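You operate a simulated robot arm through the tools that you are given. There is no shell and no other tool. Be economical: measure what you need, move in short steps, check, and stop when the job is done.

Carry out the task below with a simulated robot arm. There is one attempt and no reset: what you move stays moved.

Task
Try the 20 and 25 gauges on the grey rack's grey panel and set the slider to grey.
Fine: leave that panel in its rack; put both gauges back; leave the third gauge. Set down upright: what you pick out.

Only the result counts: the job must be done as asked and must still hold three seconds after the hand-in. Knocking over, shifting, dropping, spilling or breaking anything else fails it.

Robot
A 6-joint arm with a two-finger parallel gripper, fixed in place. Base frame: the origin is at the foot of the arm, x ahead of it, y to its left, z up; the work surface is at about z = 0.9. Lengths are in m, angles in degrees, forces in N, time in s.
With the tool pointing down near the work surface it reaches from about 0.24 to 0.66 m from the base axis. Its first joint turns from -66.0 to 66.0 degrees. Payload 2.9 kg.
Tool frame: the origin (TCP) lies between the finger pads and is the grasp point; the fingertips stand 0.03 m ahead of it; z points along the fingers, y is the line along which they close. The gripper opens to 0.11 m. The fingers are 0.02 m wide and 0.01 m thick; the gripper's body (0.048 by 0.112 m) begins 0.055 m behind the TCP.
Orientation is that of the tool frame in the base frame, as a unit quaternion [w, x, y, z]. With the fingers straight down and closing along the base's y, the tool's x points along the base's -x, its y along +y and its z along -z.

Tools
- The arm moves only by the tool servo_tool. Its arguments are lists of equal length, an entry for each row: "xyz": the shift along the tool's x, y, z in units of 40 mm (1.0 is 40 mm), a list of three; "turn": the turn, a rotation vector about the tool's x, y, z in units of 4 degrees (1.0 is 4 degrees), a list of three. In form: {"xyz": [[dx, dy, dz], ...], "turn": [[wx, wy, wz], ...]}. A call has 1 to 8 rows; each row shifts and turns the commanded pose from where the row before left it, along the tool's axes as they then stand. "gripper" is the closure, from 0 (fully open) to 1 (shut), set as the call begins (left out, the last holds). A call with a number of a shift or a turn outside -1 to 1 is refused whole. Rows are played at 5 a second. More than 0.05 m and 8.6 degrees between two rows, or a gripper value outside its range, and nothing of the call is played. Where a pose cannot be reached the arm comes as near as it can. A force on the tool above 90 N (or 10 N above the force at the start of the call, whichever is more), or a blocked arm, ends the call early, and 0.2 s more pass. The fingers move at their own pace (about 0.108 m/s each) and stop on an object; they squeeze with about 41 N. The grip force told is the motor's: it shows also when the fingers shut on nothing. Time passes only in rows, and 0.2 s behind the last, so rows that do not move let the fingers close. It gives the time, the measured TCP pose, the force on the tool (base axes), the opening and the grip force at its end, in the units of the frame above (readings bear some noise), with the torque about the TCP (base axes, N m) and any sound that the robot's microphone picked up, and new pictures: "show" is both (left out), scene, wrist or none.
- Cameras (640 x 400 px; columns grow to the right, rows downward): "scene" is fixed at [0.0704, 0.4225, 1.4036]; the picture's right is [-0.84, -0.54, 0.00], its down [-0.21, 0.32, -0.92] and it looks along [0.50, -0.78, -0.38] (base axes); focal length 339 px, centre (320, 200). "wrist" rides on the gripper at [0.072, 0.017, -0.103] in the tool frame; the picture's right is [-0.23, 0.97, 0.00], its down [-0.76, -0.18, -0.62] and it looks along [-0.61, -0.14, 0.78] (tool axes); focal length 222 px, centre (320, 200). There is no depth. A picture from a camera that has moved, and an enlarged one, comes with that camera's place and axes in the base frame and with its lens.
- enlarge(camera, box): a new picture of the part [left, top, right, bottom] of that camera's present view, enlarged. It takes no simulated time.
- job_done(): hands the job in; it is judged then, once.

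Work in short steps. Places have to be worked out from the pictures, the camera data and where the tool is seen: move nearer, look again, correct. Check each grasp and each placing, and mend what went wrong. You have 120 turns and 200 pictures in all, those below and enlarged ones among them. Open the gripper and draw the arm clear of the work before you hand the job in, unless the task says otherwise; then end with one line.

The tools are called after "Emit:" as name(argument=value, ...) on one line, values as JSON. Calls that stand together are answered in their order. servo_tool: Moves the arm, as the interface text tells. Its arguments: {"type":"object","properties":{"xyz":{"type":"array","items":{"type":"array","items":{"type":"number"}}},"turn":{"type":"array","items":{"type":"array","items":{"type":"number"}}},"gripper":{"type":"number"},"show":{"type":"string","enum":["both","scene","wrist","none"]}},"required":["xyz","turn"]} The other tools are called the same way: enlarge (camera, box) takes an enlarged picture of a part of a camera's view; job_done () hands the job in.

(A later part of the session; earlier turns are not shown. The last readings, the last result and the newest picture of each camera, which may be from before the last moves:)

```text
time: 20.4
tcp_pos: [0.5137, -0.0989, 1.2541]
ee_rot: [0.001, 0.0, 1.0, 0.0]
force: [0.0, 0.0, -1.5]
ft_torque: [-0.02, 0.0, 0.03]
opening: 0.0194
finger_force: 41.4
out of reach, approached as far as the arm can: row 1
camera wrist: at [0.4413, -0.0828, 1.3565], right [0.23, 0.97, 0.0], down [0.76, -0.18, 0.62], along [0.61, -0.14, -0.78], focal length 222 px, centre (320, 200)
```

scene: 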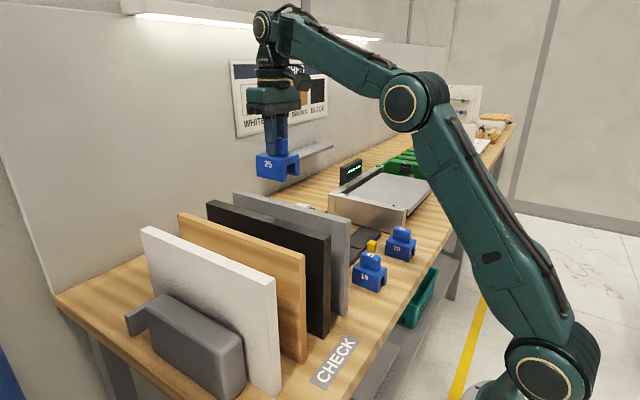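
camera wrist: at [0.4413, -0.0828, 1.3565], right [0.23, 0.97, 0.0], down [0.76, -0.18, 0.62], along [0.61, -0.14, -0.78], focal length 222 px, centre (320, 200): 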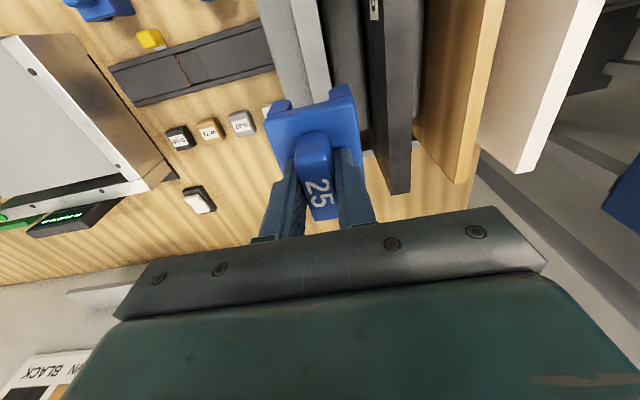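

The arm is fine here. I descend toward the panel at x≈0.51 and correct y.

Emit:
servo_tool(xyz=[[0, 0.15, 0.3], [0, 0, 0.5], [0, 0, 0.3]], turn=[[0, 0, 0], [0, 0, 0], [0, 0, 0]])

Emit:
enlarge(camera="wrist", box=[240, 0, 400, 130])

Emit:
enlarge(camera="scene", box=[220, 140, 330, 250])

```text
time: 21.2
tcp_pos: [0.5122, -0.0937, 1.212]
ee_rot: [0.001, 0.0, 1.0, 0.0]
force: [0.2, -0.4, -1.5]
ft_torque: [0.01, 0.0, 0.03]
opening: 0.0192
finger_force: 40.7
camera wrist: at [0.4406, -0.0764, 1.3132], right [0.23, 0.97, 0.0], down [0.76, -0.18, 0.62], along [0.61, -0.14, -0.78], focal length 222 px, centre (320, 200)
```

scene: 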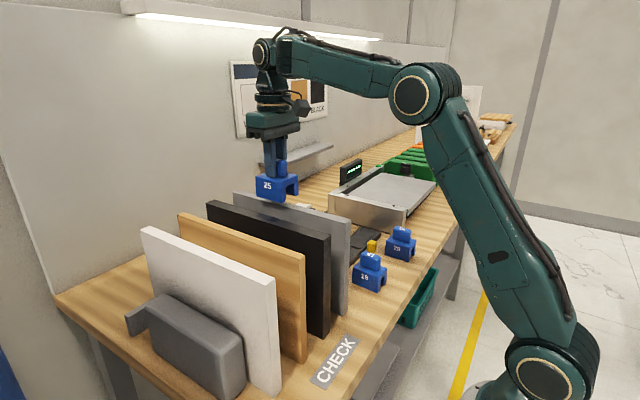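
wrist: 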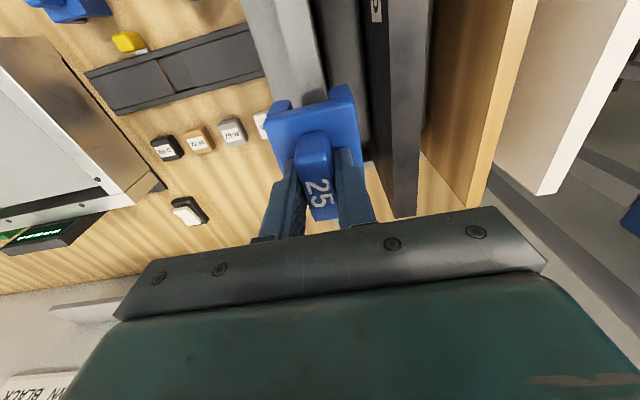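

```text
3.08 times, centred on (320, 65) of wrist
camera zoom: at [0.4406, -0.0764, 1.3132], right [0.23, 0.97, 0.0], down [0.76, -0.18, 0.62], along [0.61, -0.14, -0.78], focal length 684 px, centre (320, 615)
```

zoom: 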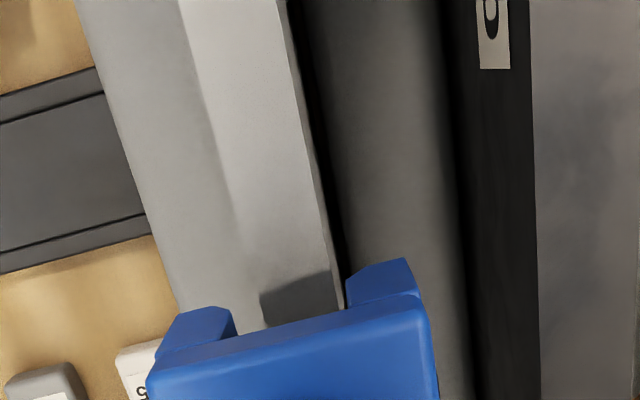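

```text
3.64 times, centred on (275, 195) of scene
camera zoom: at [0.0704, 0.4225, 1.4036], right [-0.84, -0.54, 0.0], down [-0.21, 0.32, -0.92], along [0.5, -0.78, -0.38], focal length 1232 px, centre (484, 218)
```

zoom: 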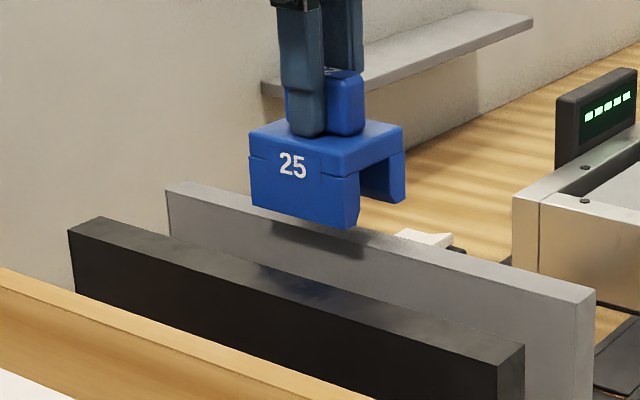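

Slot and panel centres agree within about 1 mm. I descend to just above the panel top.

Emit:
servo_tool(xyz=[[0, 0, 0.3], [0, 0, 0.2]], turn=[[0, 0, 0], [0, 0, 0]])

Emit:
enlarge(camera="wrist", box=[240, 50, 400, 150])

Emit:
enlarge(camera="scene", box=[230, 160, 310, 230])

```text
time: 21.8
tcp_pos: [0.5106, -0.0933, 1.1913]
ee_rot: [0.001, 0.001, 1.0, 0.0]
force: [-0.2, 0.3, -1.7]
ft_torque: [0.0, -0.01, 0.02]
opening: 0.0195
finger_force: 41.0
camera wrist: at [0.4398, -0.0767, 1.2927], right [0.23, 0.97, 0.0], down [0.76, -0.18, 0.62], along [0.61, -0.14, -0.78], focal length 222 px, centre (320, 200)
```

scene: 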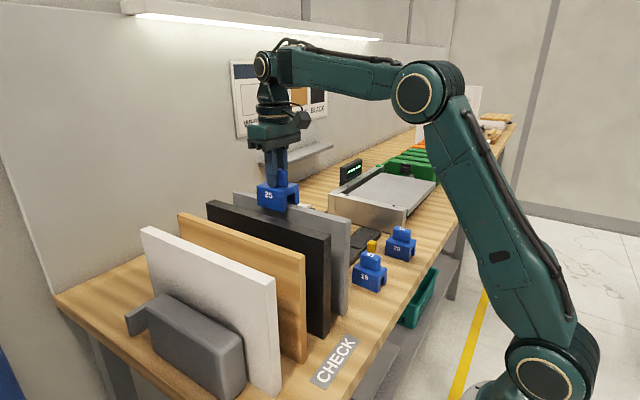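
wrist: 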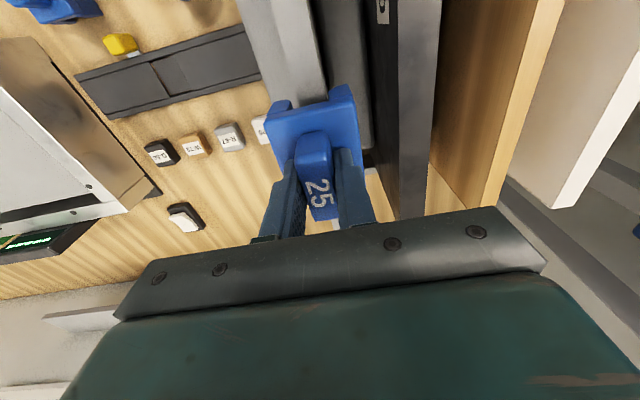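

```text
4.00 times, centred on (320, 100) of wrist
camera zoom: at [0.4398, -0.0767, 1.2927], right [0.23, 0.97, 0.0], down [0.76, -0.18, 0.62], along [0.61, -0.14, -0.78], focal length 888 px, centre (320, 600)
```

zoom: 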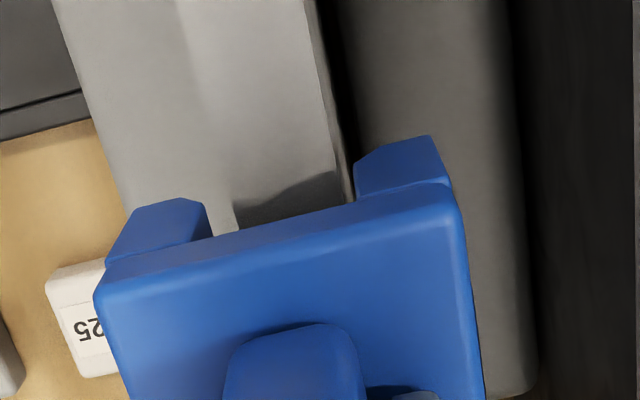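

```text
5.71 times, centred on (270, 195) of scene
camera zoom: at [0.0704, 0.4225, 1.4036], right [-0.84, -0.54, 0.0], down [-0.21, 0.32, -0.92], along [0.5, -0.78, -0.38], focal length 1937 px, centre (606, 229)
```

zoom: 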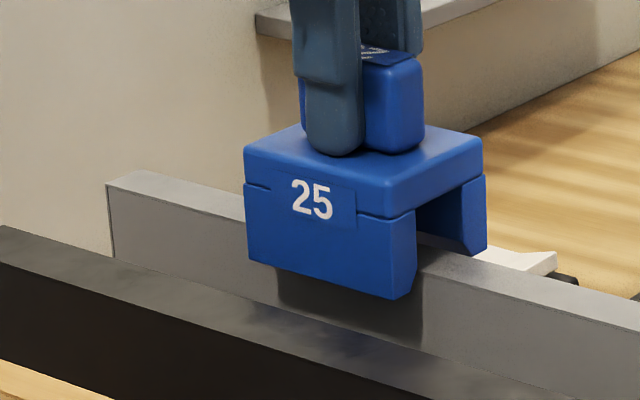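

The panel sits slightly right of the slot centre, so I nudge +1.4 mm in y and lower gently onto the edge.

Emit:
servo_tool(xyz=[[0, 0.035, 0], [0, 0, 0.1], [0, 0, 0.1], [0, 0, 0.1], [0, 0, 0.1]], turn=[[0, 0, 0], [0, 0, 0], [0, 0, 0], [0, 0, 0], [0, 0, 0]])

Emit:
enlarge(camera="wrist", box=[240, 50, 400, 150])

Emit:
enlarge(camera="scene", box=[230, 160, 310, 230])

```text
time: 23.0
tcp_pos: [0.5128, -0.0907, 1.1741]
ee_rot: [0.001, 0.001, 1.0, 0.0]
force: [0.4, -0.5, -2.0]
ft_torque: [-0.01, -0.02, 0.01]
opening: 0.0198
finger_force: 40.8
camera wrist: at [0.4403, -0.0752, 1.2766], right [0.23, 0.97, 0.0], down [0.76, -0.18, 0.62], along [0.61, -0.14, -0.78], focal length 222 px, centre (320, 200)
```

scene: 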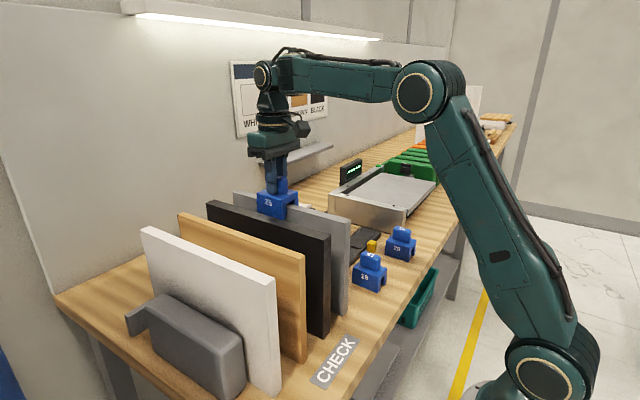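
wrist: 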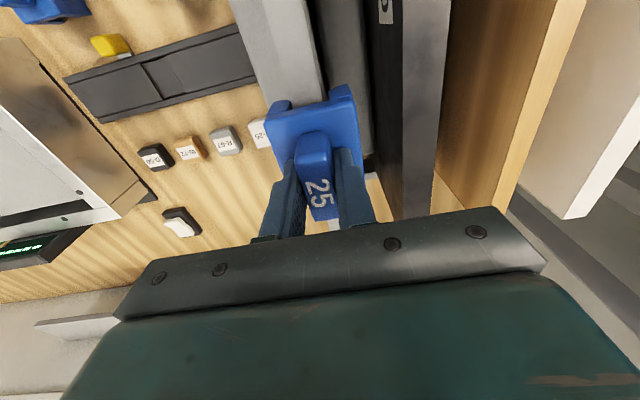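

```text
4.00 times, centred on (320, 100) of wrist
camera zoom: at [0.4403, -0.0752, 1.2766], right [0.23, 0.97, 0.0], down [0.76, -0.18, 0.62], along [0.61, -0.14, -0.78], focal length 888 px, centre (320, 600)
```

zoom: 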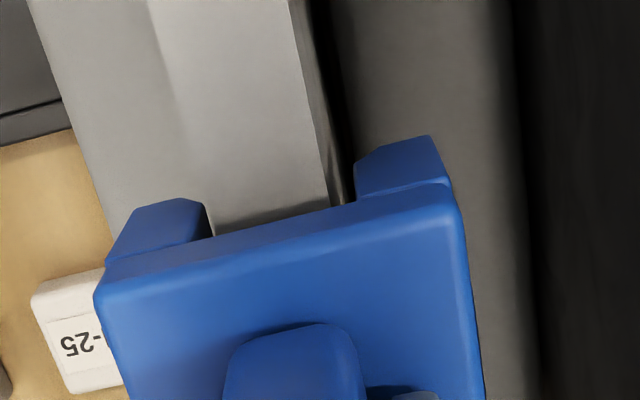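

```text
5.71 times, centred on (270, 195) of scene
camera zoom: at [0.0704, 0.4225, 1.4036], right [-0.84, -0.54, 0.0], down [-0.21, 0.32, -0.92], along [0.5, -0.78, -0.38], focal length 1937 px, centre (606, 229)
```

zoom: 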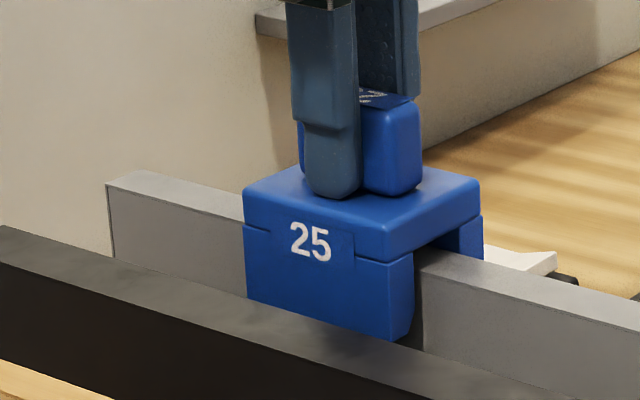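

The legs straddle the panel. I shift back about 1.2 mm to centre and keep lowering until it seats.

Emit:
servo_tool(xyz=[[0, -0.035, 0], [0, 0, 0.08], [0, 0, 0.08], [0, 0, 0.08], [0, 0, 0.08], [0, 0, 0.08]], turn=[[0, 0, 0], [0, 0, 0], [0, 0, 0], [0, 0, 0], [0, 0, 0], [0, 0, 0]])

Emit:
enlarge(camera="wrist", box=[240, 50, 400, 150])

Emit:
enlarge(camera="scene", box=[230, 160, 310, 230])

```text
time: 24.4
tcp_pos: [0.512, -0.0941, 1.1652]
ee_rot: [0.007, 0.0, 1.0, -0.001]
force: [-7.4, 0.0, 53.5]
ft_torque: [-0.02, 1.79, 0.03]
opening: 0.0195
finger_force: 41.3
camera wrist: at [0.439, -0.0763, 1.2666], right [0.23, 0.97, 0.0], down [0.75, -0.18, 0.63], along [0.62, -0.14, -0.77], focal length 222 px, centre (320, 200)
```

scene: 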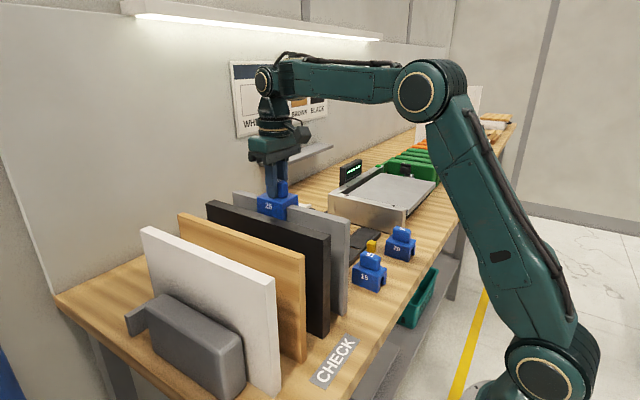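
wrist: 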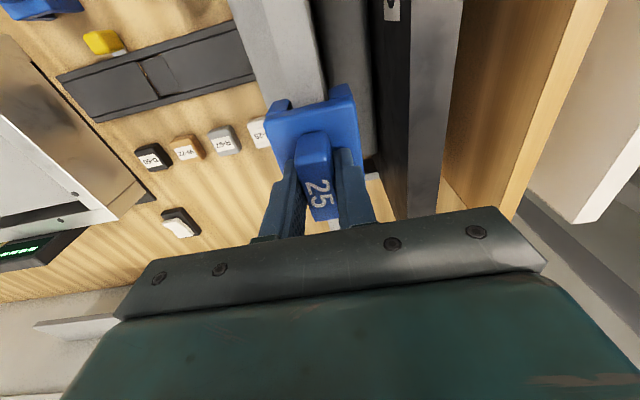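

```text
4.00 times, centred on (320, 100) of wrist
camera zoom: at [0.439, -0.0763, 1.2666], right [0.23, 0.97, 0.0], down [0.75, -0.18, 0.63], along [0.62, -0.14, -0.77], focal length 888 px, centre (320, 600)
```

zoom: 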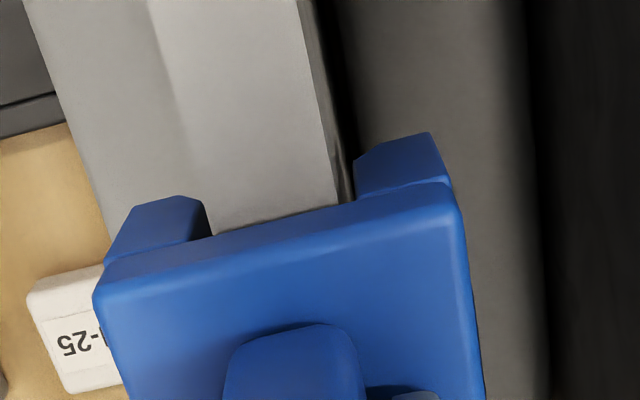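

```text
5.71 times, centred on (270, 195) of scene
camera zoom: at [0.0693, 0.4226, 1.4036], right [-0.84, -0.54, 0.0], down [-0.21, 0.32, -0.92], along [0.5, -0.78, -0.38], focal length 1937 px, centre (606, 229)
```

zoom: 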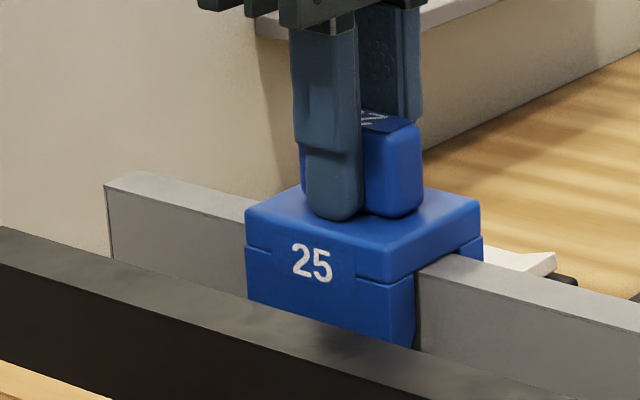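

Gauge 25 seated fully on the panel, so it fits. I lift it off slowly.

Emit:
servo_tool(xyz=[[0, 0, -0.1], [0, 0, -0.1], [0, 0, -0.2], [0, 0, -0.3], [0, 0, -0.4], [0, 0, -0.5], [0, 0, -0.3], [0, 0, -0.15]], turn=[[0, 0, 0], [0, 0, 0], [0, 0, 0], [0, 0, 0], [0, 0, 0], [0, 0, 0], [0, 0, 0], [0, 0, 0]])

Emit:
enlarge(camera="scene", box=[200, 130, 360, 260])

```text
time: 26.2
tcp_pos: [0.5125, -0.0936, 1.24]
ee_rot: [0.001, 0.0, 1.0, 0.0]
force: [-0.3, -0.3, -0.9]
ft_torque: [0.0, -0.06, -0.01]
opening: 0.0195
finger_force: 41.0
camera wrist: at [0.4409, -0.0766, 1.3429], right [0.23, 0.97, 0.0], down [0.76, -0.18, 0.62], along [0.61, -0.14, -0.78], focal length 222 px, centre (320, 200)
```

scene: 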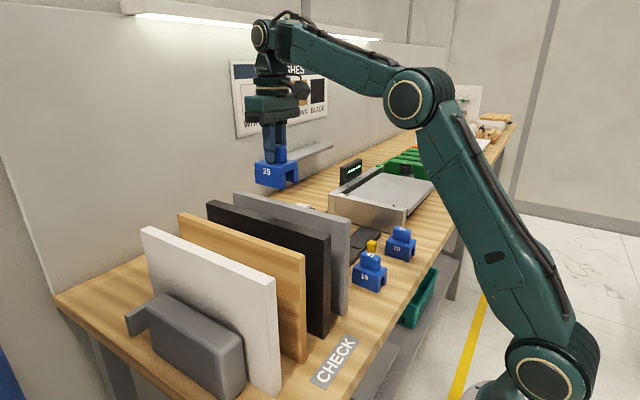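
wrist: 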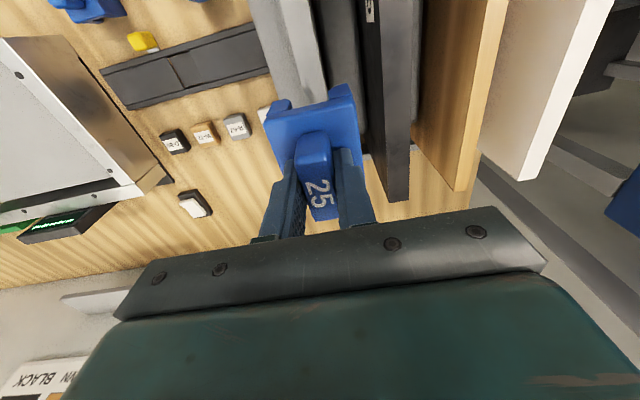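

```text
3.08 times, centred on (280, 195) of scene
camera zoom: at [0.0704, 0.4225, 1.4036], right [-0.84, -0.54, 0.0], down [-0.21, 0.32, -0.92], along [0.5, -0.78, -0.38], focal length 1043 px, centre (443, 215)
```

zoom: 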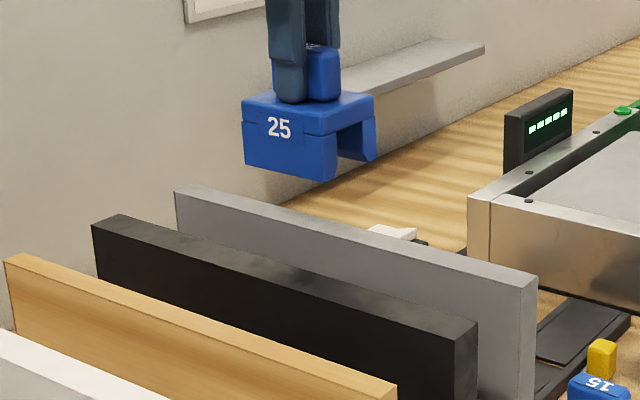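

The panel is unmoved. I carry gauge 25 back above its original spot and restore the 4° yaw.

Emit:
servo_tool(xyz=[[0.4, -0.5, 0], [0.55, -0.7, 0], [0.6, -0.75, 0], [0.6, -0.75, 0], [0.6, -0.75, 0], [0.6, -0.75, 0], [0.6, -0.7, 0], [0.48, -0.48, 0]], turn=[[0, 0, 0], [0, 0, 0], [0, 0, 0], [0, 0, 0], [0, 0, 0], [0, 0, 0], [0, 0, 0], [0, 0, 0]], show="none")

Emit:
servo_tool(xyz=[[0, 0, 0], [0, 0, 0.4], [0, 0, 0.6], [0, 0, 0.6], [0, 0, 0.6], [0, 0, 0.6], [0, 0, 0.4]], turn=[[0, 0, 0.5], [0, 0, 0.5], [0, 0, 0], [0, 0, 0], [0, 0, 0], [0, 0, 0], [0, 0, 0]])

```text
time: 28.0
tcp_pos: [0.3351, -0.3093, 1.2407]
ee_rot: [0.001, 0.0, 1.0, 0.001]
force: [0.1, -0.3, -0.9]
ft_torque: [-0.01, -0.04, -0.02]
opening: 0.0194
finger_force: 40.9
```

```text
time: 29.6
tcp_pos: [0.3355, -0.308, 1.1119]
ee_rot: [0.001, 0.035, 0.999, 0.001]
force: [0.3, 0.0, -1.3]
ft_torque: [-0.01, 0.02, 0.01]
opening: 0.0194
finger_force: 41.4
camera wrist: at [0.2652, -0.2861, 1.2139], right [0.29, 0.96, 0.0], down [0.75, -0.23, 0.62], along [0.6, -0.18, -0.78], focal length 222 px, centre (320, 200)
```

scene: 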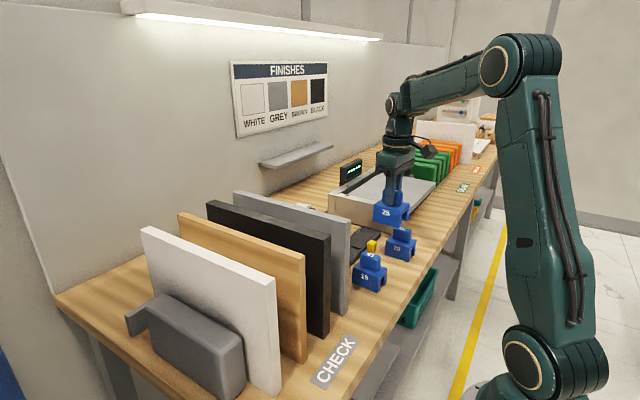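
wrist: 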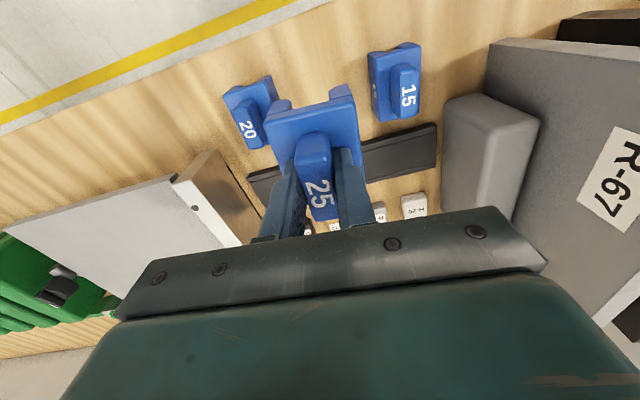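

Position matches the original grasp pose. I descend, then touch down gently.

Emit:
servo_tool(xyz=[[0, 0, 0.5], [0, 0, 0.6], [0, 0, 0.6], [0, 0, 0.6], [0, 0, 0.4], [0, 0, 0.25], [0, 0, 0.15]], turn=[[0, 0, 0], [0, 0, 0], [0, 0, 0], [0, 0, 0], [0, 0, 0], [0, 0, 0], [0, 0, 0]], show="none")

Emit:
servo_tool(xyz=[[0, 0, 0.07], [0, 0, 0.05], [0, 0, 0.05], [0, 0, 0.05]], turn=[[0, 0, 0], [0, 0, 0], [0, 0, 0], [0, 0, 0]])

Emit:
enlarge(camera="scene", box=[350, 215, 420, 295])

```text
time: 31.2
tcp_pos: [0.3357, -0.3071, 0.9876]
ee_rot: [0.001, 0.035, 0.999, 0.0]
force: [0.1, 0.8, -0.9]
ft_torque: [-0.01, 0.0, 0.02]
opening: 0.0196
finger_force: 41.3
```

```text
time: 32.2
tcp_pos: [0.335, -0.3073, 0.9795]
ee_rot: [0.001, 0.035, 0.999, 0.0]
force: [0.4, -0.4, -1.0]
ft_torque: [0.02, 0.0, 0.01]
opening: 0.0194
finger_force: 41.1
camera wrist: at [0.2653, -0.2869, 1.0815], right [0.29, 0.96, 0.0], down [0.75, -0.23, 0.62], along [0.6, -0.18, -0.78], focal length 222 px, centre (320, 200)
```

scene: 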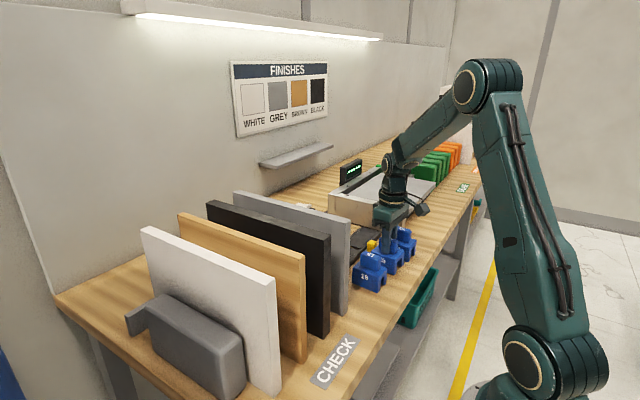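
wrist: 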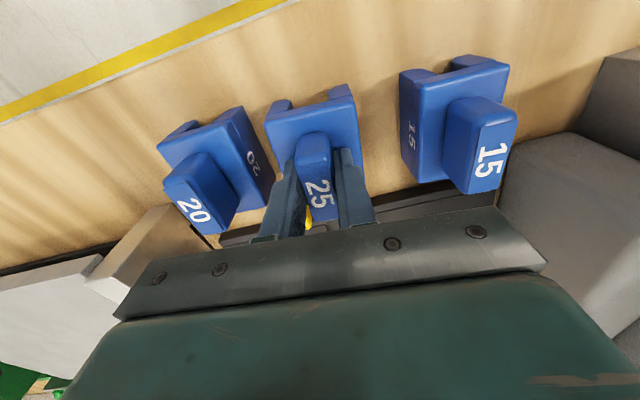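

```text
5.00 times, centred on (385, 255) of scene
camera zoom: at [0.0704, 0.4225, 1.4036], right [-0.84, -0.54, 0.0], down [-0.21, 0.32, -0.92], along [0.5, -0.78, -0.38], focal length 1695 px, centre (-5, -75)
```

zoom: 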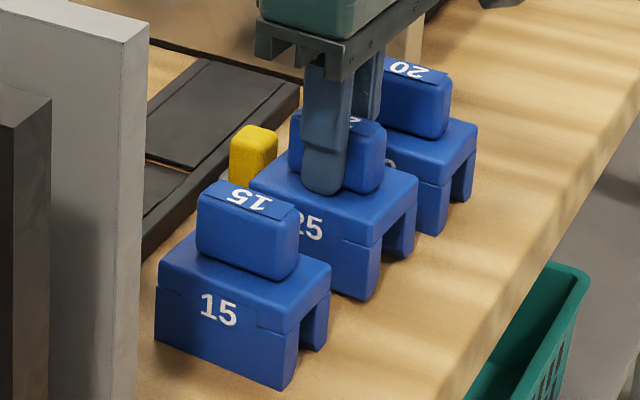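

Still about 3 mm off the bench. I lower until contact.

Emit:
servo_tool(xyz=[[0, 0, 0.05], [0, 0, 0.04], [0, 0, 0.04], [0, 0, 0.04], [0, 0, 0.04]], turn=[[0, 0, 0], [0, 0, 0], [0, 0, 0], [0, 0, 0], [0, 0, 0]], show="none")

```text
time: 33.4
tcp_pos: [0.334, -0.3094, 0.9755]
ee_rot: [0.004, 0.033, 0.999, -0.003]
force: [-9.5, 11.3, 61.3]
ft_torque: [0.85, 0.65, 0.11]
opening: 0.0197
finger_force: 40.8
```

Contact. I ease off the press, open to about 44 mm, and check.

Emit:
servo_tool(xyz=[[0, 0, -0.1], [0, 0, 0]], turn=[[0, 0, 0], [0, 0, 0]], show="none")

Emit:
servo_tool(xyz=[[0, 0, 0], [0, 0, 0], [0, 0, -0.2], [0, 0, -0.6], [0, 0, -1], [0, 0, -1]], turn=[[0, 0, 0], [0, 0, 0], [0, 0, 0], [0, 0, 0], [0, 0, 0], [0, 0, 0]], gripper=0.6)

Emit:
enlarge(camera="scene", box=[350, 215, 420, 295])

Emit:
enlarge(camera="wrist", box=[210, 40, 440, 180])

```text
time: 34.0
tcp_pos: [0.3346, -0.3096, 0.9752]
ee_rot: [0.003, 0.034, 0.999, -0.001]
force: [3.3, 1.7, 24.9]
ft_torque: [-0.1, -1.12, 0.02]
opening: 0.0192
finger_force: 41.3
```

```text
time: 35.4
tcp_pos: [0.3345, -0.3082, 1.086]
ee_rot: [0.001, 0.035, 0.999, 0.001]
force: [-0.6, -0.3, 0.6]
ft_torque: [-0.01, -0.02, 0.02]
opening: 0.0442
finger_force: 0.1
camera wrist: at [0.2652, -0.2869, 1.1876], right [0.29, 0.96, 0.0], down [0.75, -0.23, 0.62], along [0.6, -0.18, -0.78], focal length 222 px, centre (320, 200)
```

scene: 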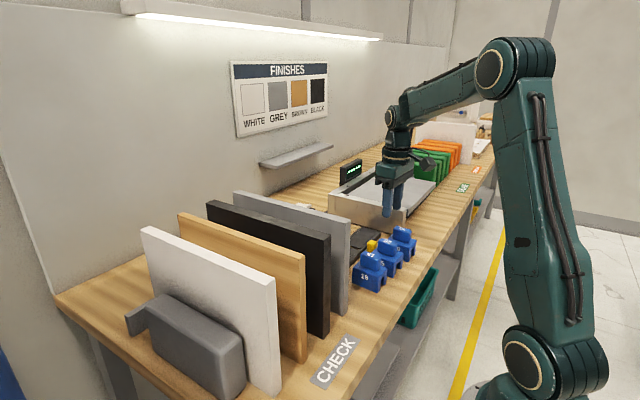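
wrist: 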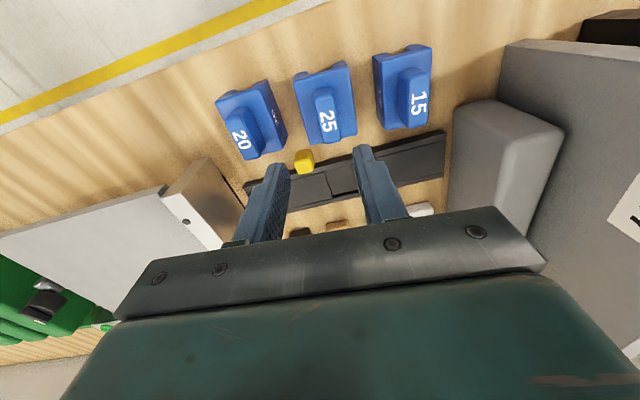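

```text
5.00 times, centred on (385, 255) of scene
camera zoom: at [0.0703, 0.4225, 1.4036], right [-0.84, -0.54, 0.0], down [-0.21, 0.32, -0.92], along [0.5, -0.78, -0.38], focal length 1695 px, centre (-5, -75)
```

zoom: 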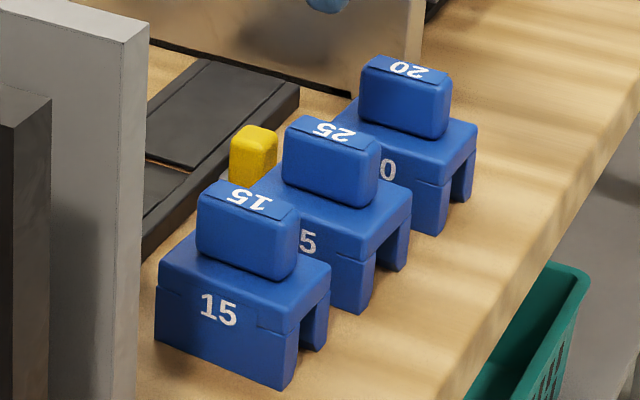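

```text
2.78 times, centred on (325, 110) of wrist
camera zoom: at [0.2652, -0.2869, 1.1876], right [0.29, 0.96, 0.0], down [0.75, -0.23, 0.62], along [0.6, -0.18, -0.78], focal length 618 px, centre (306, 450)
```

zoom: 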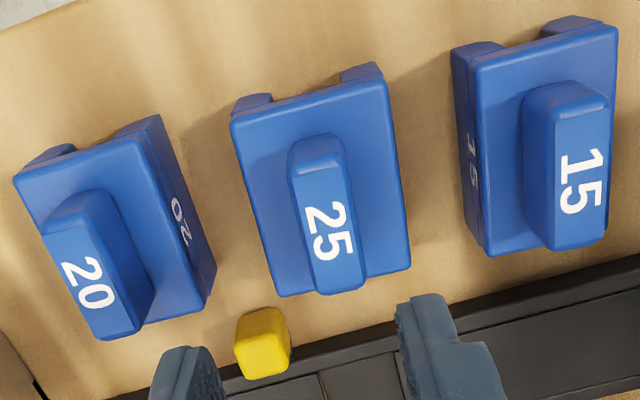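

Gauge 25 stands upright within about 6 mm of its original place. Next is gauge 20: handle near (0.332, -0.388), yaw about -2°. I move above it and lower partway.

Emit:
servo_tool(xyz=[[0, 0, 0], [0, -1, 0], [0, -0.98, 0], [0, 0, 1], [0, 0, 1]], turn=[[0, 0, -0.55], [0, 0, 0], [0, 0, 0], [0, 0, 0], [0, 0, 0]])

Emit:
enlarge(camera="wrist", box=[230, 60, 430, 220])

```text
time: 36.6
tcp_pos: [0.3323, -0.3861, 1.006]
ee_rot: [0.001, 0.015, 1.0, 0.0]
force: [0.1, -0.5, 0.2]
ft_torque: [0.0, -0.02, -0.05]
opening: 0.0442
finger_force: 0.1
camera wrist: at [0.2618, -0.3673, 1.1072], right [0.26, 0.97, 0.0], down [0.75, -0.2, 0.62], along [0.6, -0.16, -0.78], focal length 222 px, centre (320, 200)
```

scene: 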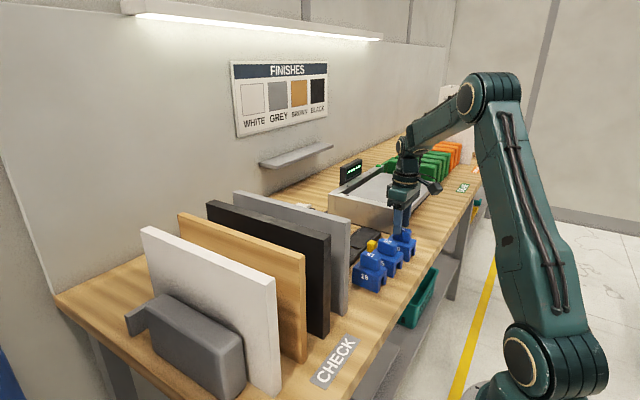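
wrist: 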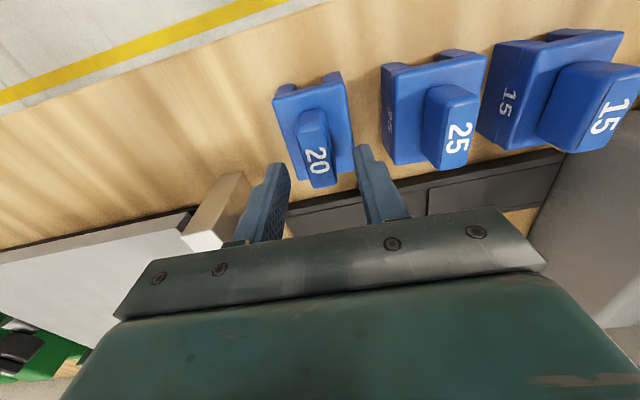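

```text
2.50 times, centred on (330, 140) of wrist
camera zoom: at [0.2618, -0.3673, 1.1072], right [0.26, 0.97, 0.0], down [0.75, -0.2, 0.62], along [0.6, -0.16, -0.78], focal length 555 px, centre (295, 350)
```

zoom: 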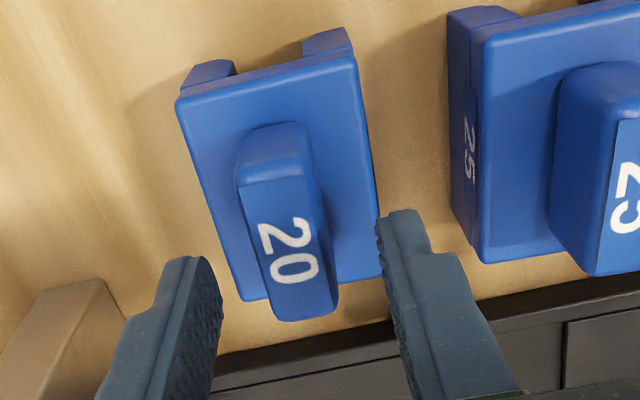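

The handle is about 2 mm left and 2.5 mm nearer, yawed slightly more. I correct and descend to z≈0.978.

Emit:
servo_tool(xyz=[[0.06, -0.04, 0.2], [0, 0, 0.25], [0, 0, 0.15], [0, 0, 0.1]], turn=[[0, 0, 0.4], [0, 0, 0], [0, 0, 0], [0, 0, 0]])

Emit:
enlarge(camera="wrist", box=[230, 60, 430, 220])

```text
time: 37.6
tcp_pos: [0.3293, -0.3881, 0.9799]
ee_rot: [0.001, 0.03, 1.0, 0.001]
force: [0.1, 0.3, 0.3]
ft_torque: [0.01, 0.01, 0.0]
opening: 0.0439
finger_force: 0.0
camera wrist: at [0.2602, -0.3676, 1.0812], right [0.28, 0.96, 0.0], down [0.75, -0.22, 0.62], along [0.6, -0.18, -0.78], focal length 222 px, centre (320, 200)
```

scene: 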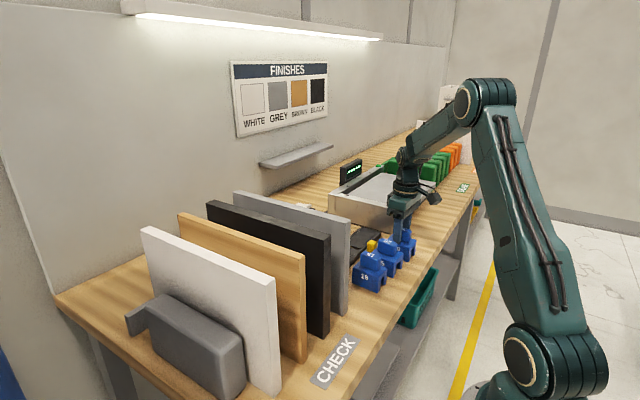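
wrist: 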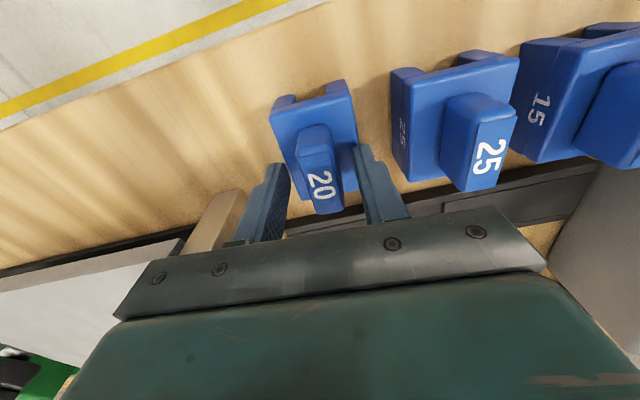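

```text
2.50 times, centred on (330, 140) of wrist
camera zoom: at [0.2602, -0.3676, 1.0812], right [0.28, 0.96, 0.0], down [0.75, -0.22, 0.62], along [0.6, -0.18, -0.78], focal length 555 px, centre (295, 350)
```

zoom: 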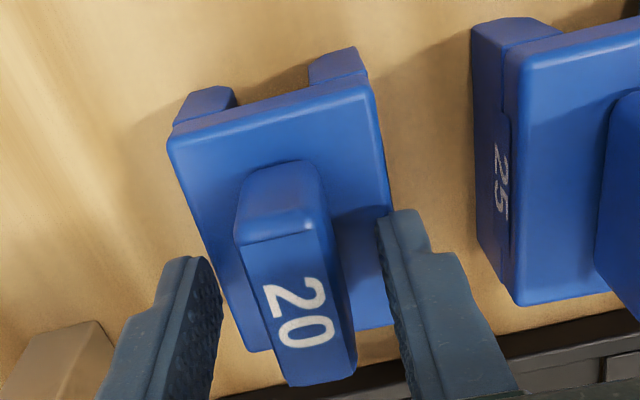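

Handle centred between the fingers. I close and lift slowly.

Emit:
servo_tool(xyz=[[0, 0, 0.06], [0, 0, 0], [0, 0, 0], [0, 0, 0]], turn=[[0, 0, 0], [0, 0, 0], [0, 0, 0], [0, 0, 0]], gripper=1, show="none")

Emit:
servo_tool(xyz=[[0, 0, -0.05], [0, 0, -0.1], [0, 0, -0.15], [0, 0, -0.2]], turn=[[0, 0, 0], [0, 0, 0], [0, 0, 0], [0, 0, 0]])

Emit:
enlarge(camera="scene", box=[350, 195, 430, 295])

```text
time: 38.6
tcp_pos: [0.3299, -0.3893, 0.9791]
ee_rot: [0.002, 0.03, 1.0, -0.001]
force: [-0.2, 5.3, 23.7]
ft_torque: [0.24, 0.66, -0.04]
opening: 0.0196
finger_force: 40.8
```

```text
time: 39.6
tcp_pos: [0.3307, -0.3899, 0.9975]
ee_rot: [0.0, 0.029, 1.0, 0.001]
force: [-0.4, -0.4, -2.0]
ft_torque: [-0.03, -0.01, 0.01]
opening: 0.0193
finger_force: 41.5
camera wrist: at [0.2602, -0.369, 1.099], right [0.28, 0.96, 0.0], down [0.75, -0.22, 0.62], along [0.6, -0.18, -0.78], focal length 222 px, centre (320, 200)
```

scene: 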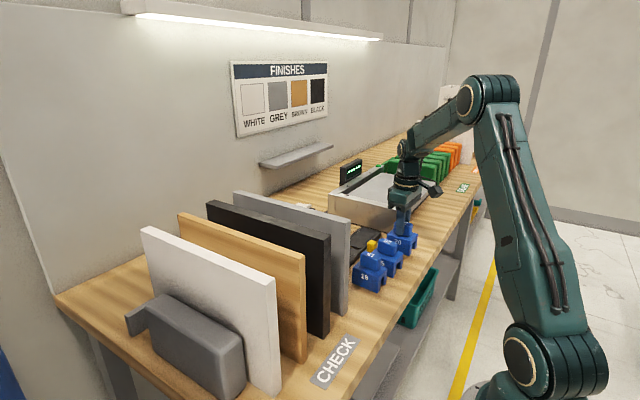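
wrist: 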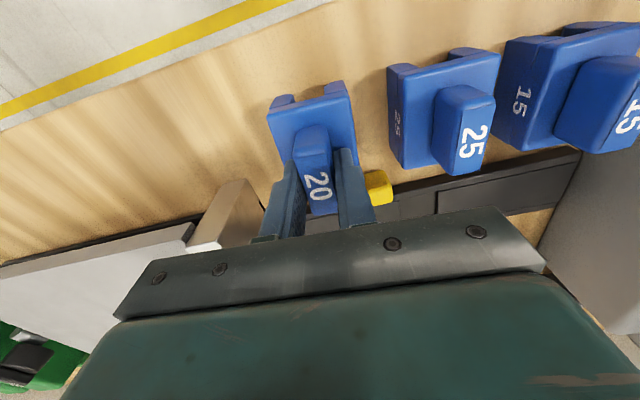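

```text
4.00 times, centred on (390, 245) of scene
camera zoom: at [0.0704, 0.4225, 1.4036], right [-0.84, -0.54, 0.0], down [-0.21, 0.32, -0.92], along [0.5, -0.78, -0.38], focal length 1356 px, centre (40, 20)
```

zoom: 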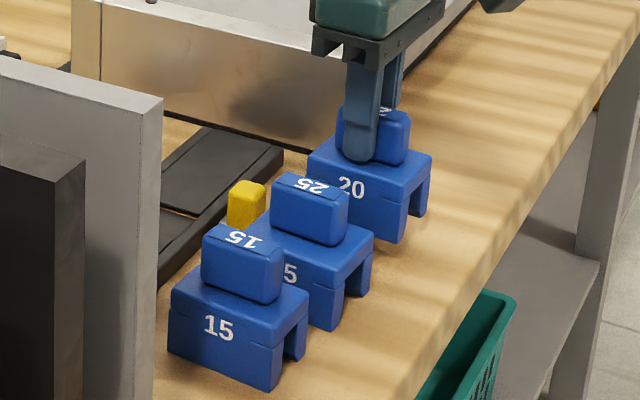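

Gauge 20 is held. I raise it and unwind the yaw.

Emit:
servo_tool(xyz=[[0, 0, -0.3], [0, 0, -0.4], [0, 0, -0.5], [0, 0, -0.5], [0, 0, -0.5], [0, 0, -0.5], [0, 0, -0.4], [0, 0, -0.3]], turn=[[0, 0, 0], [0, 0, 0], [0, 0, 0], [0, 0, 0], [0, 0, 0], [0, 0, 0], [0, 0, 0], [0, 0, 0]], show="none")

Emit:
servo_tool(xyz=[[0, 0, -0.4], [0, 0, -0.5], [0, 0, -0.5], [0, 0, -0.5], [0, 0, -0.5], [0, 0, -0.25], [0, 0, 0], [0, 0, 0]], turn=[[0, 0, 0], [0, 0, 0], [0, 0, 0], [0, 0, 0], [0, 0, 0], [0, 0, 0], [0, 0, -0.4], [0, 0, -0.45]], show="none")

```text
time: 41.4
tcp_pos: [0.3312, -0.3897, 1.1327]
ee_rot: [0.001, 0.029, 1.0, 0.001]
force: [0.1, -0.3, -1.7]
ft_torque: [-0.01, 0.01, 0.01]
opening: 0.0196
finger_force: 40.8
```

```text
time: 43.2
tcp_pos: [0.3299, -0.3893, 1.2389]
ee_rot: [0.0, 0.0, 1.0, 0.0]
force: [-0.6, 0.4, -0.9]
ft_torque: [-0.01, 0.0, 0.0]
opening: 0.0196
finger_force: 40.9
```

Carrying gauge 20 over to the same spot above the grey panel.

Emit:
servo_tool(xyz=[[-0.25, 0.4, 0], [-0.42, 0.7, 0], [-0.43, 0.7, 0], [-0.43, 0.7, 0], [-0.43, 0.7, 0], [-0.43, 0.7, 0], [-0.42, 0.7, 0], [-0.42, 0.7, 0]], turn=[[0, 0, 0], [0, 0, 0], [0, 0, 0], [0, 0, 0], [0, 0, 0], [0, 0, 0], [0, 0, 0], [0, 0, 0]], show="none")

Emit:
servo_tool(xyz=[[-0.42, 0.7, 0], [-0.42, 0.7, 0], [-0.3, 0.5, 0], [-0.18, 0.23, 0], [0, 0, 0.4], [0, 0, 0.5], [0, 0, 0.3]], turn=[[0, 0, 0], [0, 0, 0], [0, 0, 0], [0, 0, 0], [0, 0, 0], [0, 0, 0], [0, 0, 0]])

Emit:
enlarge(camera="wrist", box=[240, 50, 400, 150])

Emit:
enlarge(camera="scene", box=[230, 160, 310, 230])

```text
time: 45.0
tcp_pos: [0.4623, -0.177, 1.2377]
ee_rot: [0.001, 0.001, 1.0, 0.0]
force: [0.2, 0.6, -0.5]
ft_torque: [-0.02, 0.0, -0.02]
opening: 0.0196
finger_force: 41.2
```

```text
time: 46.6
tcp_pos: [0.5128, -0.0912, 1.1917]
ee_rot: [0.001, 0.0, 1.0, 0.0]
force: [0.4, 0.1, -1.6]
ft_torque: [-0.01, -0.01, 0.02]
opening: 0.0194
finger_force: 41.5
camera wrist: at [0.4412, -0.0741, 1.2941], right [0.23, 0.97, 0.0], down [0.76, -0.18, 0.62], along [0.61, -0.14, -0.78], focal length 222 px, centre (320, 200)
```

scene: 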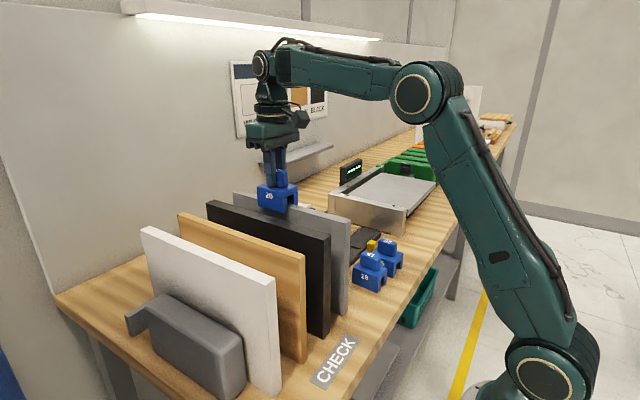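
wrist: 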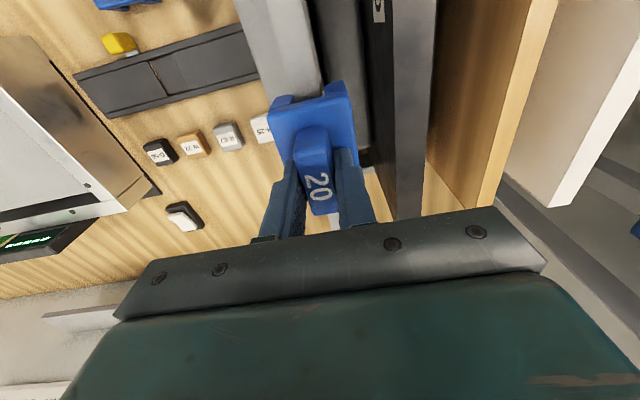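

```text
4.00 times, centred on (320, 100) of wrist
camera zoom: at [0.4412, -0.0741, 1.2941], right [0.23, 0.97, 0.0], down [0.76, -0.18, 0.62], along [0.61, -0.14, -0.78], focal length 888 px, centre (320, 600)
```

zoom: 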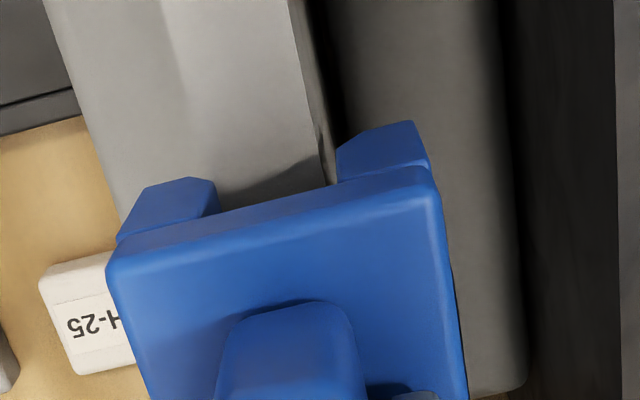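

```text
5.71 times, centred on (270, 195) of scene
camera zoom: at [0.0704, 0.4225, 1.4036], right [-0.84, -0.54, 0.0], down [-0.21, 0.32, -0.92], along [0.5, -0.78, -0.38], focal length 1937 px, centre (606, 229)
```

zoom: 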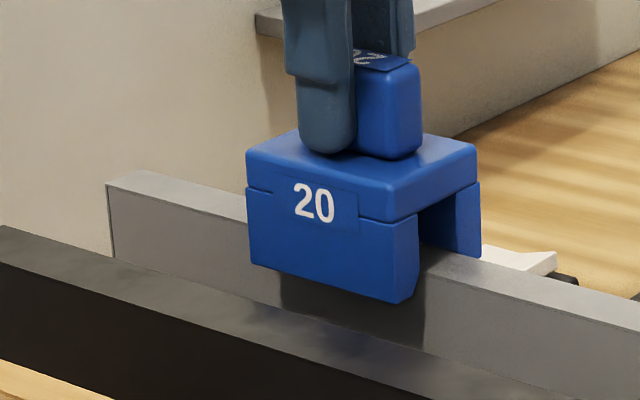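

Slot looks about 1.2 mm too far +y. I correct and lower in small steps with force watch.

Emit:
servo_tool(xyz=[[0, -0.03, 0], [0, 0, 0.06], [0, 0, 0.05], [0, 0, 0.05]], turn=[[0, 0, 0], [0, 0, 0], [0, 0, 0], [0, 0, 0]])

Emit:
enlarge(camera="wrist", box=[260, 60, 360, 120])

Emit:
enlarge(camera="scene", box=[230, 160, 310, 230])

```text
time: 47.6
tcp_pos: [0.5111, -0.0928, 1.1848]
ee_rot: [0.001, 0.0, 1.0, 0.0]
force: [0.6, 0.5, -1.9]
ft_torque: [0.0, -0.02, -0.04]
opening: 0.0195
finger_force: 41.3
camera wrist: at [0.4407, -0.0764, 1.2867], right [0.23, 0.97, 0.0], down [0.76, -0.18, 0.62], along [0.61, -0.14, -0.78], focal length 222 px, centre (320, 200)
```

scene: 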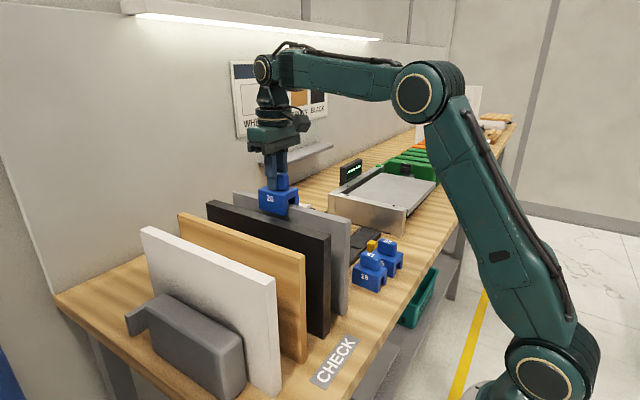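
wrist: 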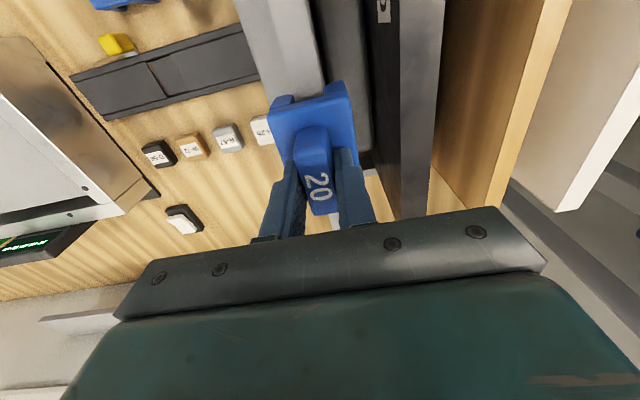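

```text
6.40 times, centred on (310, 90) of wrist
camera zoom: at [0.4407, -0.0764, 1.2867], right [0.23, 0.97, 0.0], down [0.76, -0.18, 0.62], along [0.61, -0.14, -0.78], focal length 1422 px, centre (384, 904)
```

zoom: 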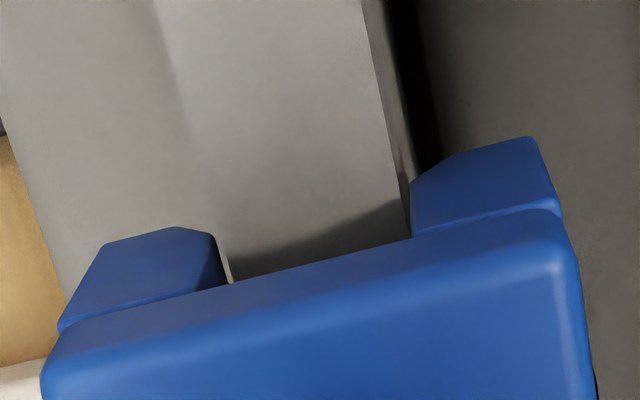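

```text
5.71 times, centred on (270, 195) of scene
camera zoom: at [0.0704, 0.4225, 1.4036], right [-0.84, -0.54, 0.0], down [-0.21, 0.32, -0.92], along [0.5, -0.78, -0.38], focal length 1937 px, centre (606, 229)
```

zoom: 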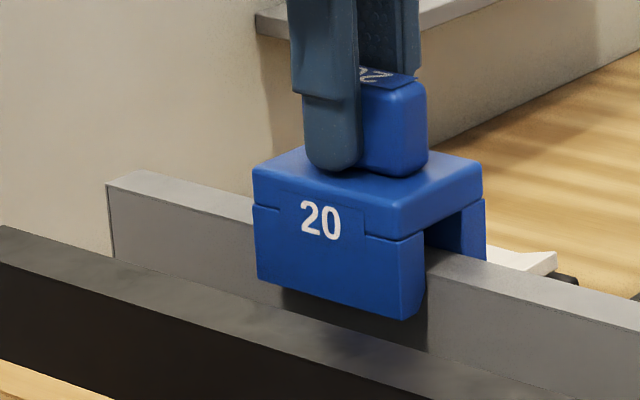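

Gaps are balanced on both sides. I continue down to seat it.

Emit:
servo_tool(xyz=[[0, 0, 0.06], [0, 0, 0.06], [0, 0, 0.06], [0, 0, 0.06], [0, 0, 0.06], [0, 0, 0.06]], turn=[[0, 0, 0], [0, 0, 0], [0, 0, 0], [0, 0, 0], [0, 0, 0], [0, 0, 0]])

Emit:
enlarge(camera="scene", box=[230, 160, 310, 230])

```text
time: 49.0
tcp_pos: [0.5117, -0.0917, 1.1682]
ee_rot: [0.001, 0.0, 1.0, 0.0]
force: [-0.9, 0.3, -1.3]
ft_torque: [0.01, 0.03, -0.02]
opening: 0.0197
finger_force: 41.0
camera wrist: at [0.441, -0.0759, 1.2718], right [0.23, 0.97, 0.0], down [0.76, -0.18, 0.62], along [0.61, -0.14, -0.78], focal length 222 px, centre (320, 200)
```

scene: 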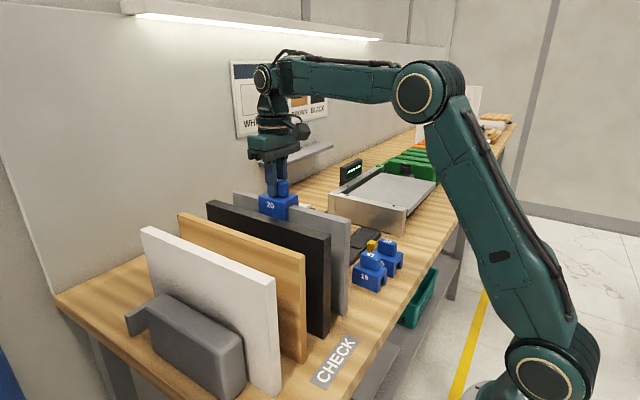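
wrist: 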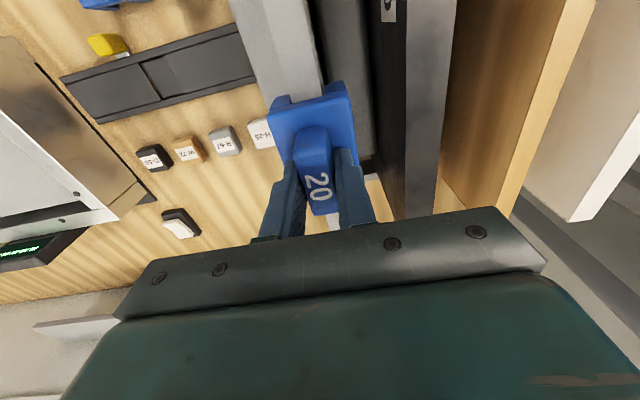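

```text
5.71 times, centred on (270, 195) of scene
camera zoom: at [0.0704, 0.4225, 1.4036], right [-0.84, -0.54, 0.0], down [-0.21, 0.32, -0.92], along [0.5, -0.78, -0.38], focal length 1937 px, centre (606, 229)
```

zoom: 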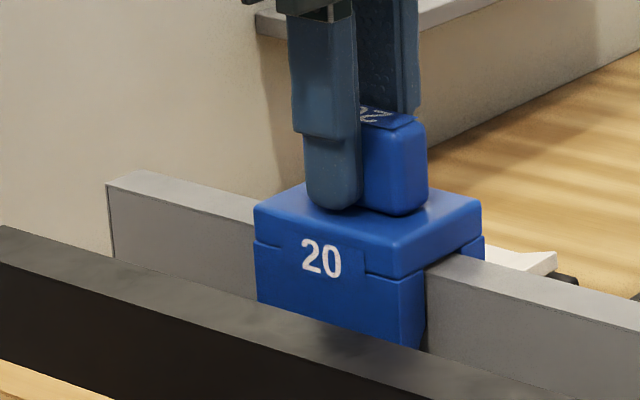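

Gauge 20 slides on too. A few more small steps to seat it.

Emit:
servo_tool(xyz=[[0, 0, 0.04], [0, 0, 0.04], [0, 0, 0.04], [0, 0, 0.04]], turn=[[0, 0, 0], [0, 0, 0], [0, 0, 0], [0, 0, 0]], show="none")

```text
time: 50.0
tcp_pos: [0.5113, -0.0928, 1.1667]
ee_rot: [0.006, 0.0, 1.0, -0.001]
force: [-2.3, 1.8, 39.1]
ft_torque: [0.11, 0.04, 0.03]
opening: 0.0195
finger_force: 40.6
```

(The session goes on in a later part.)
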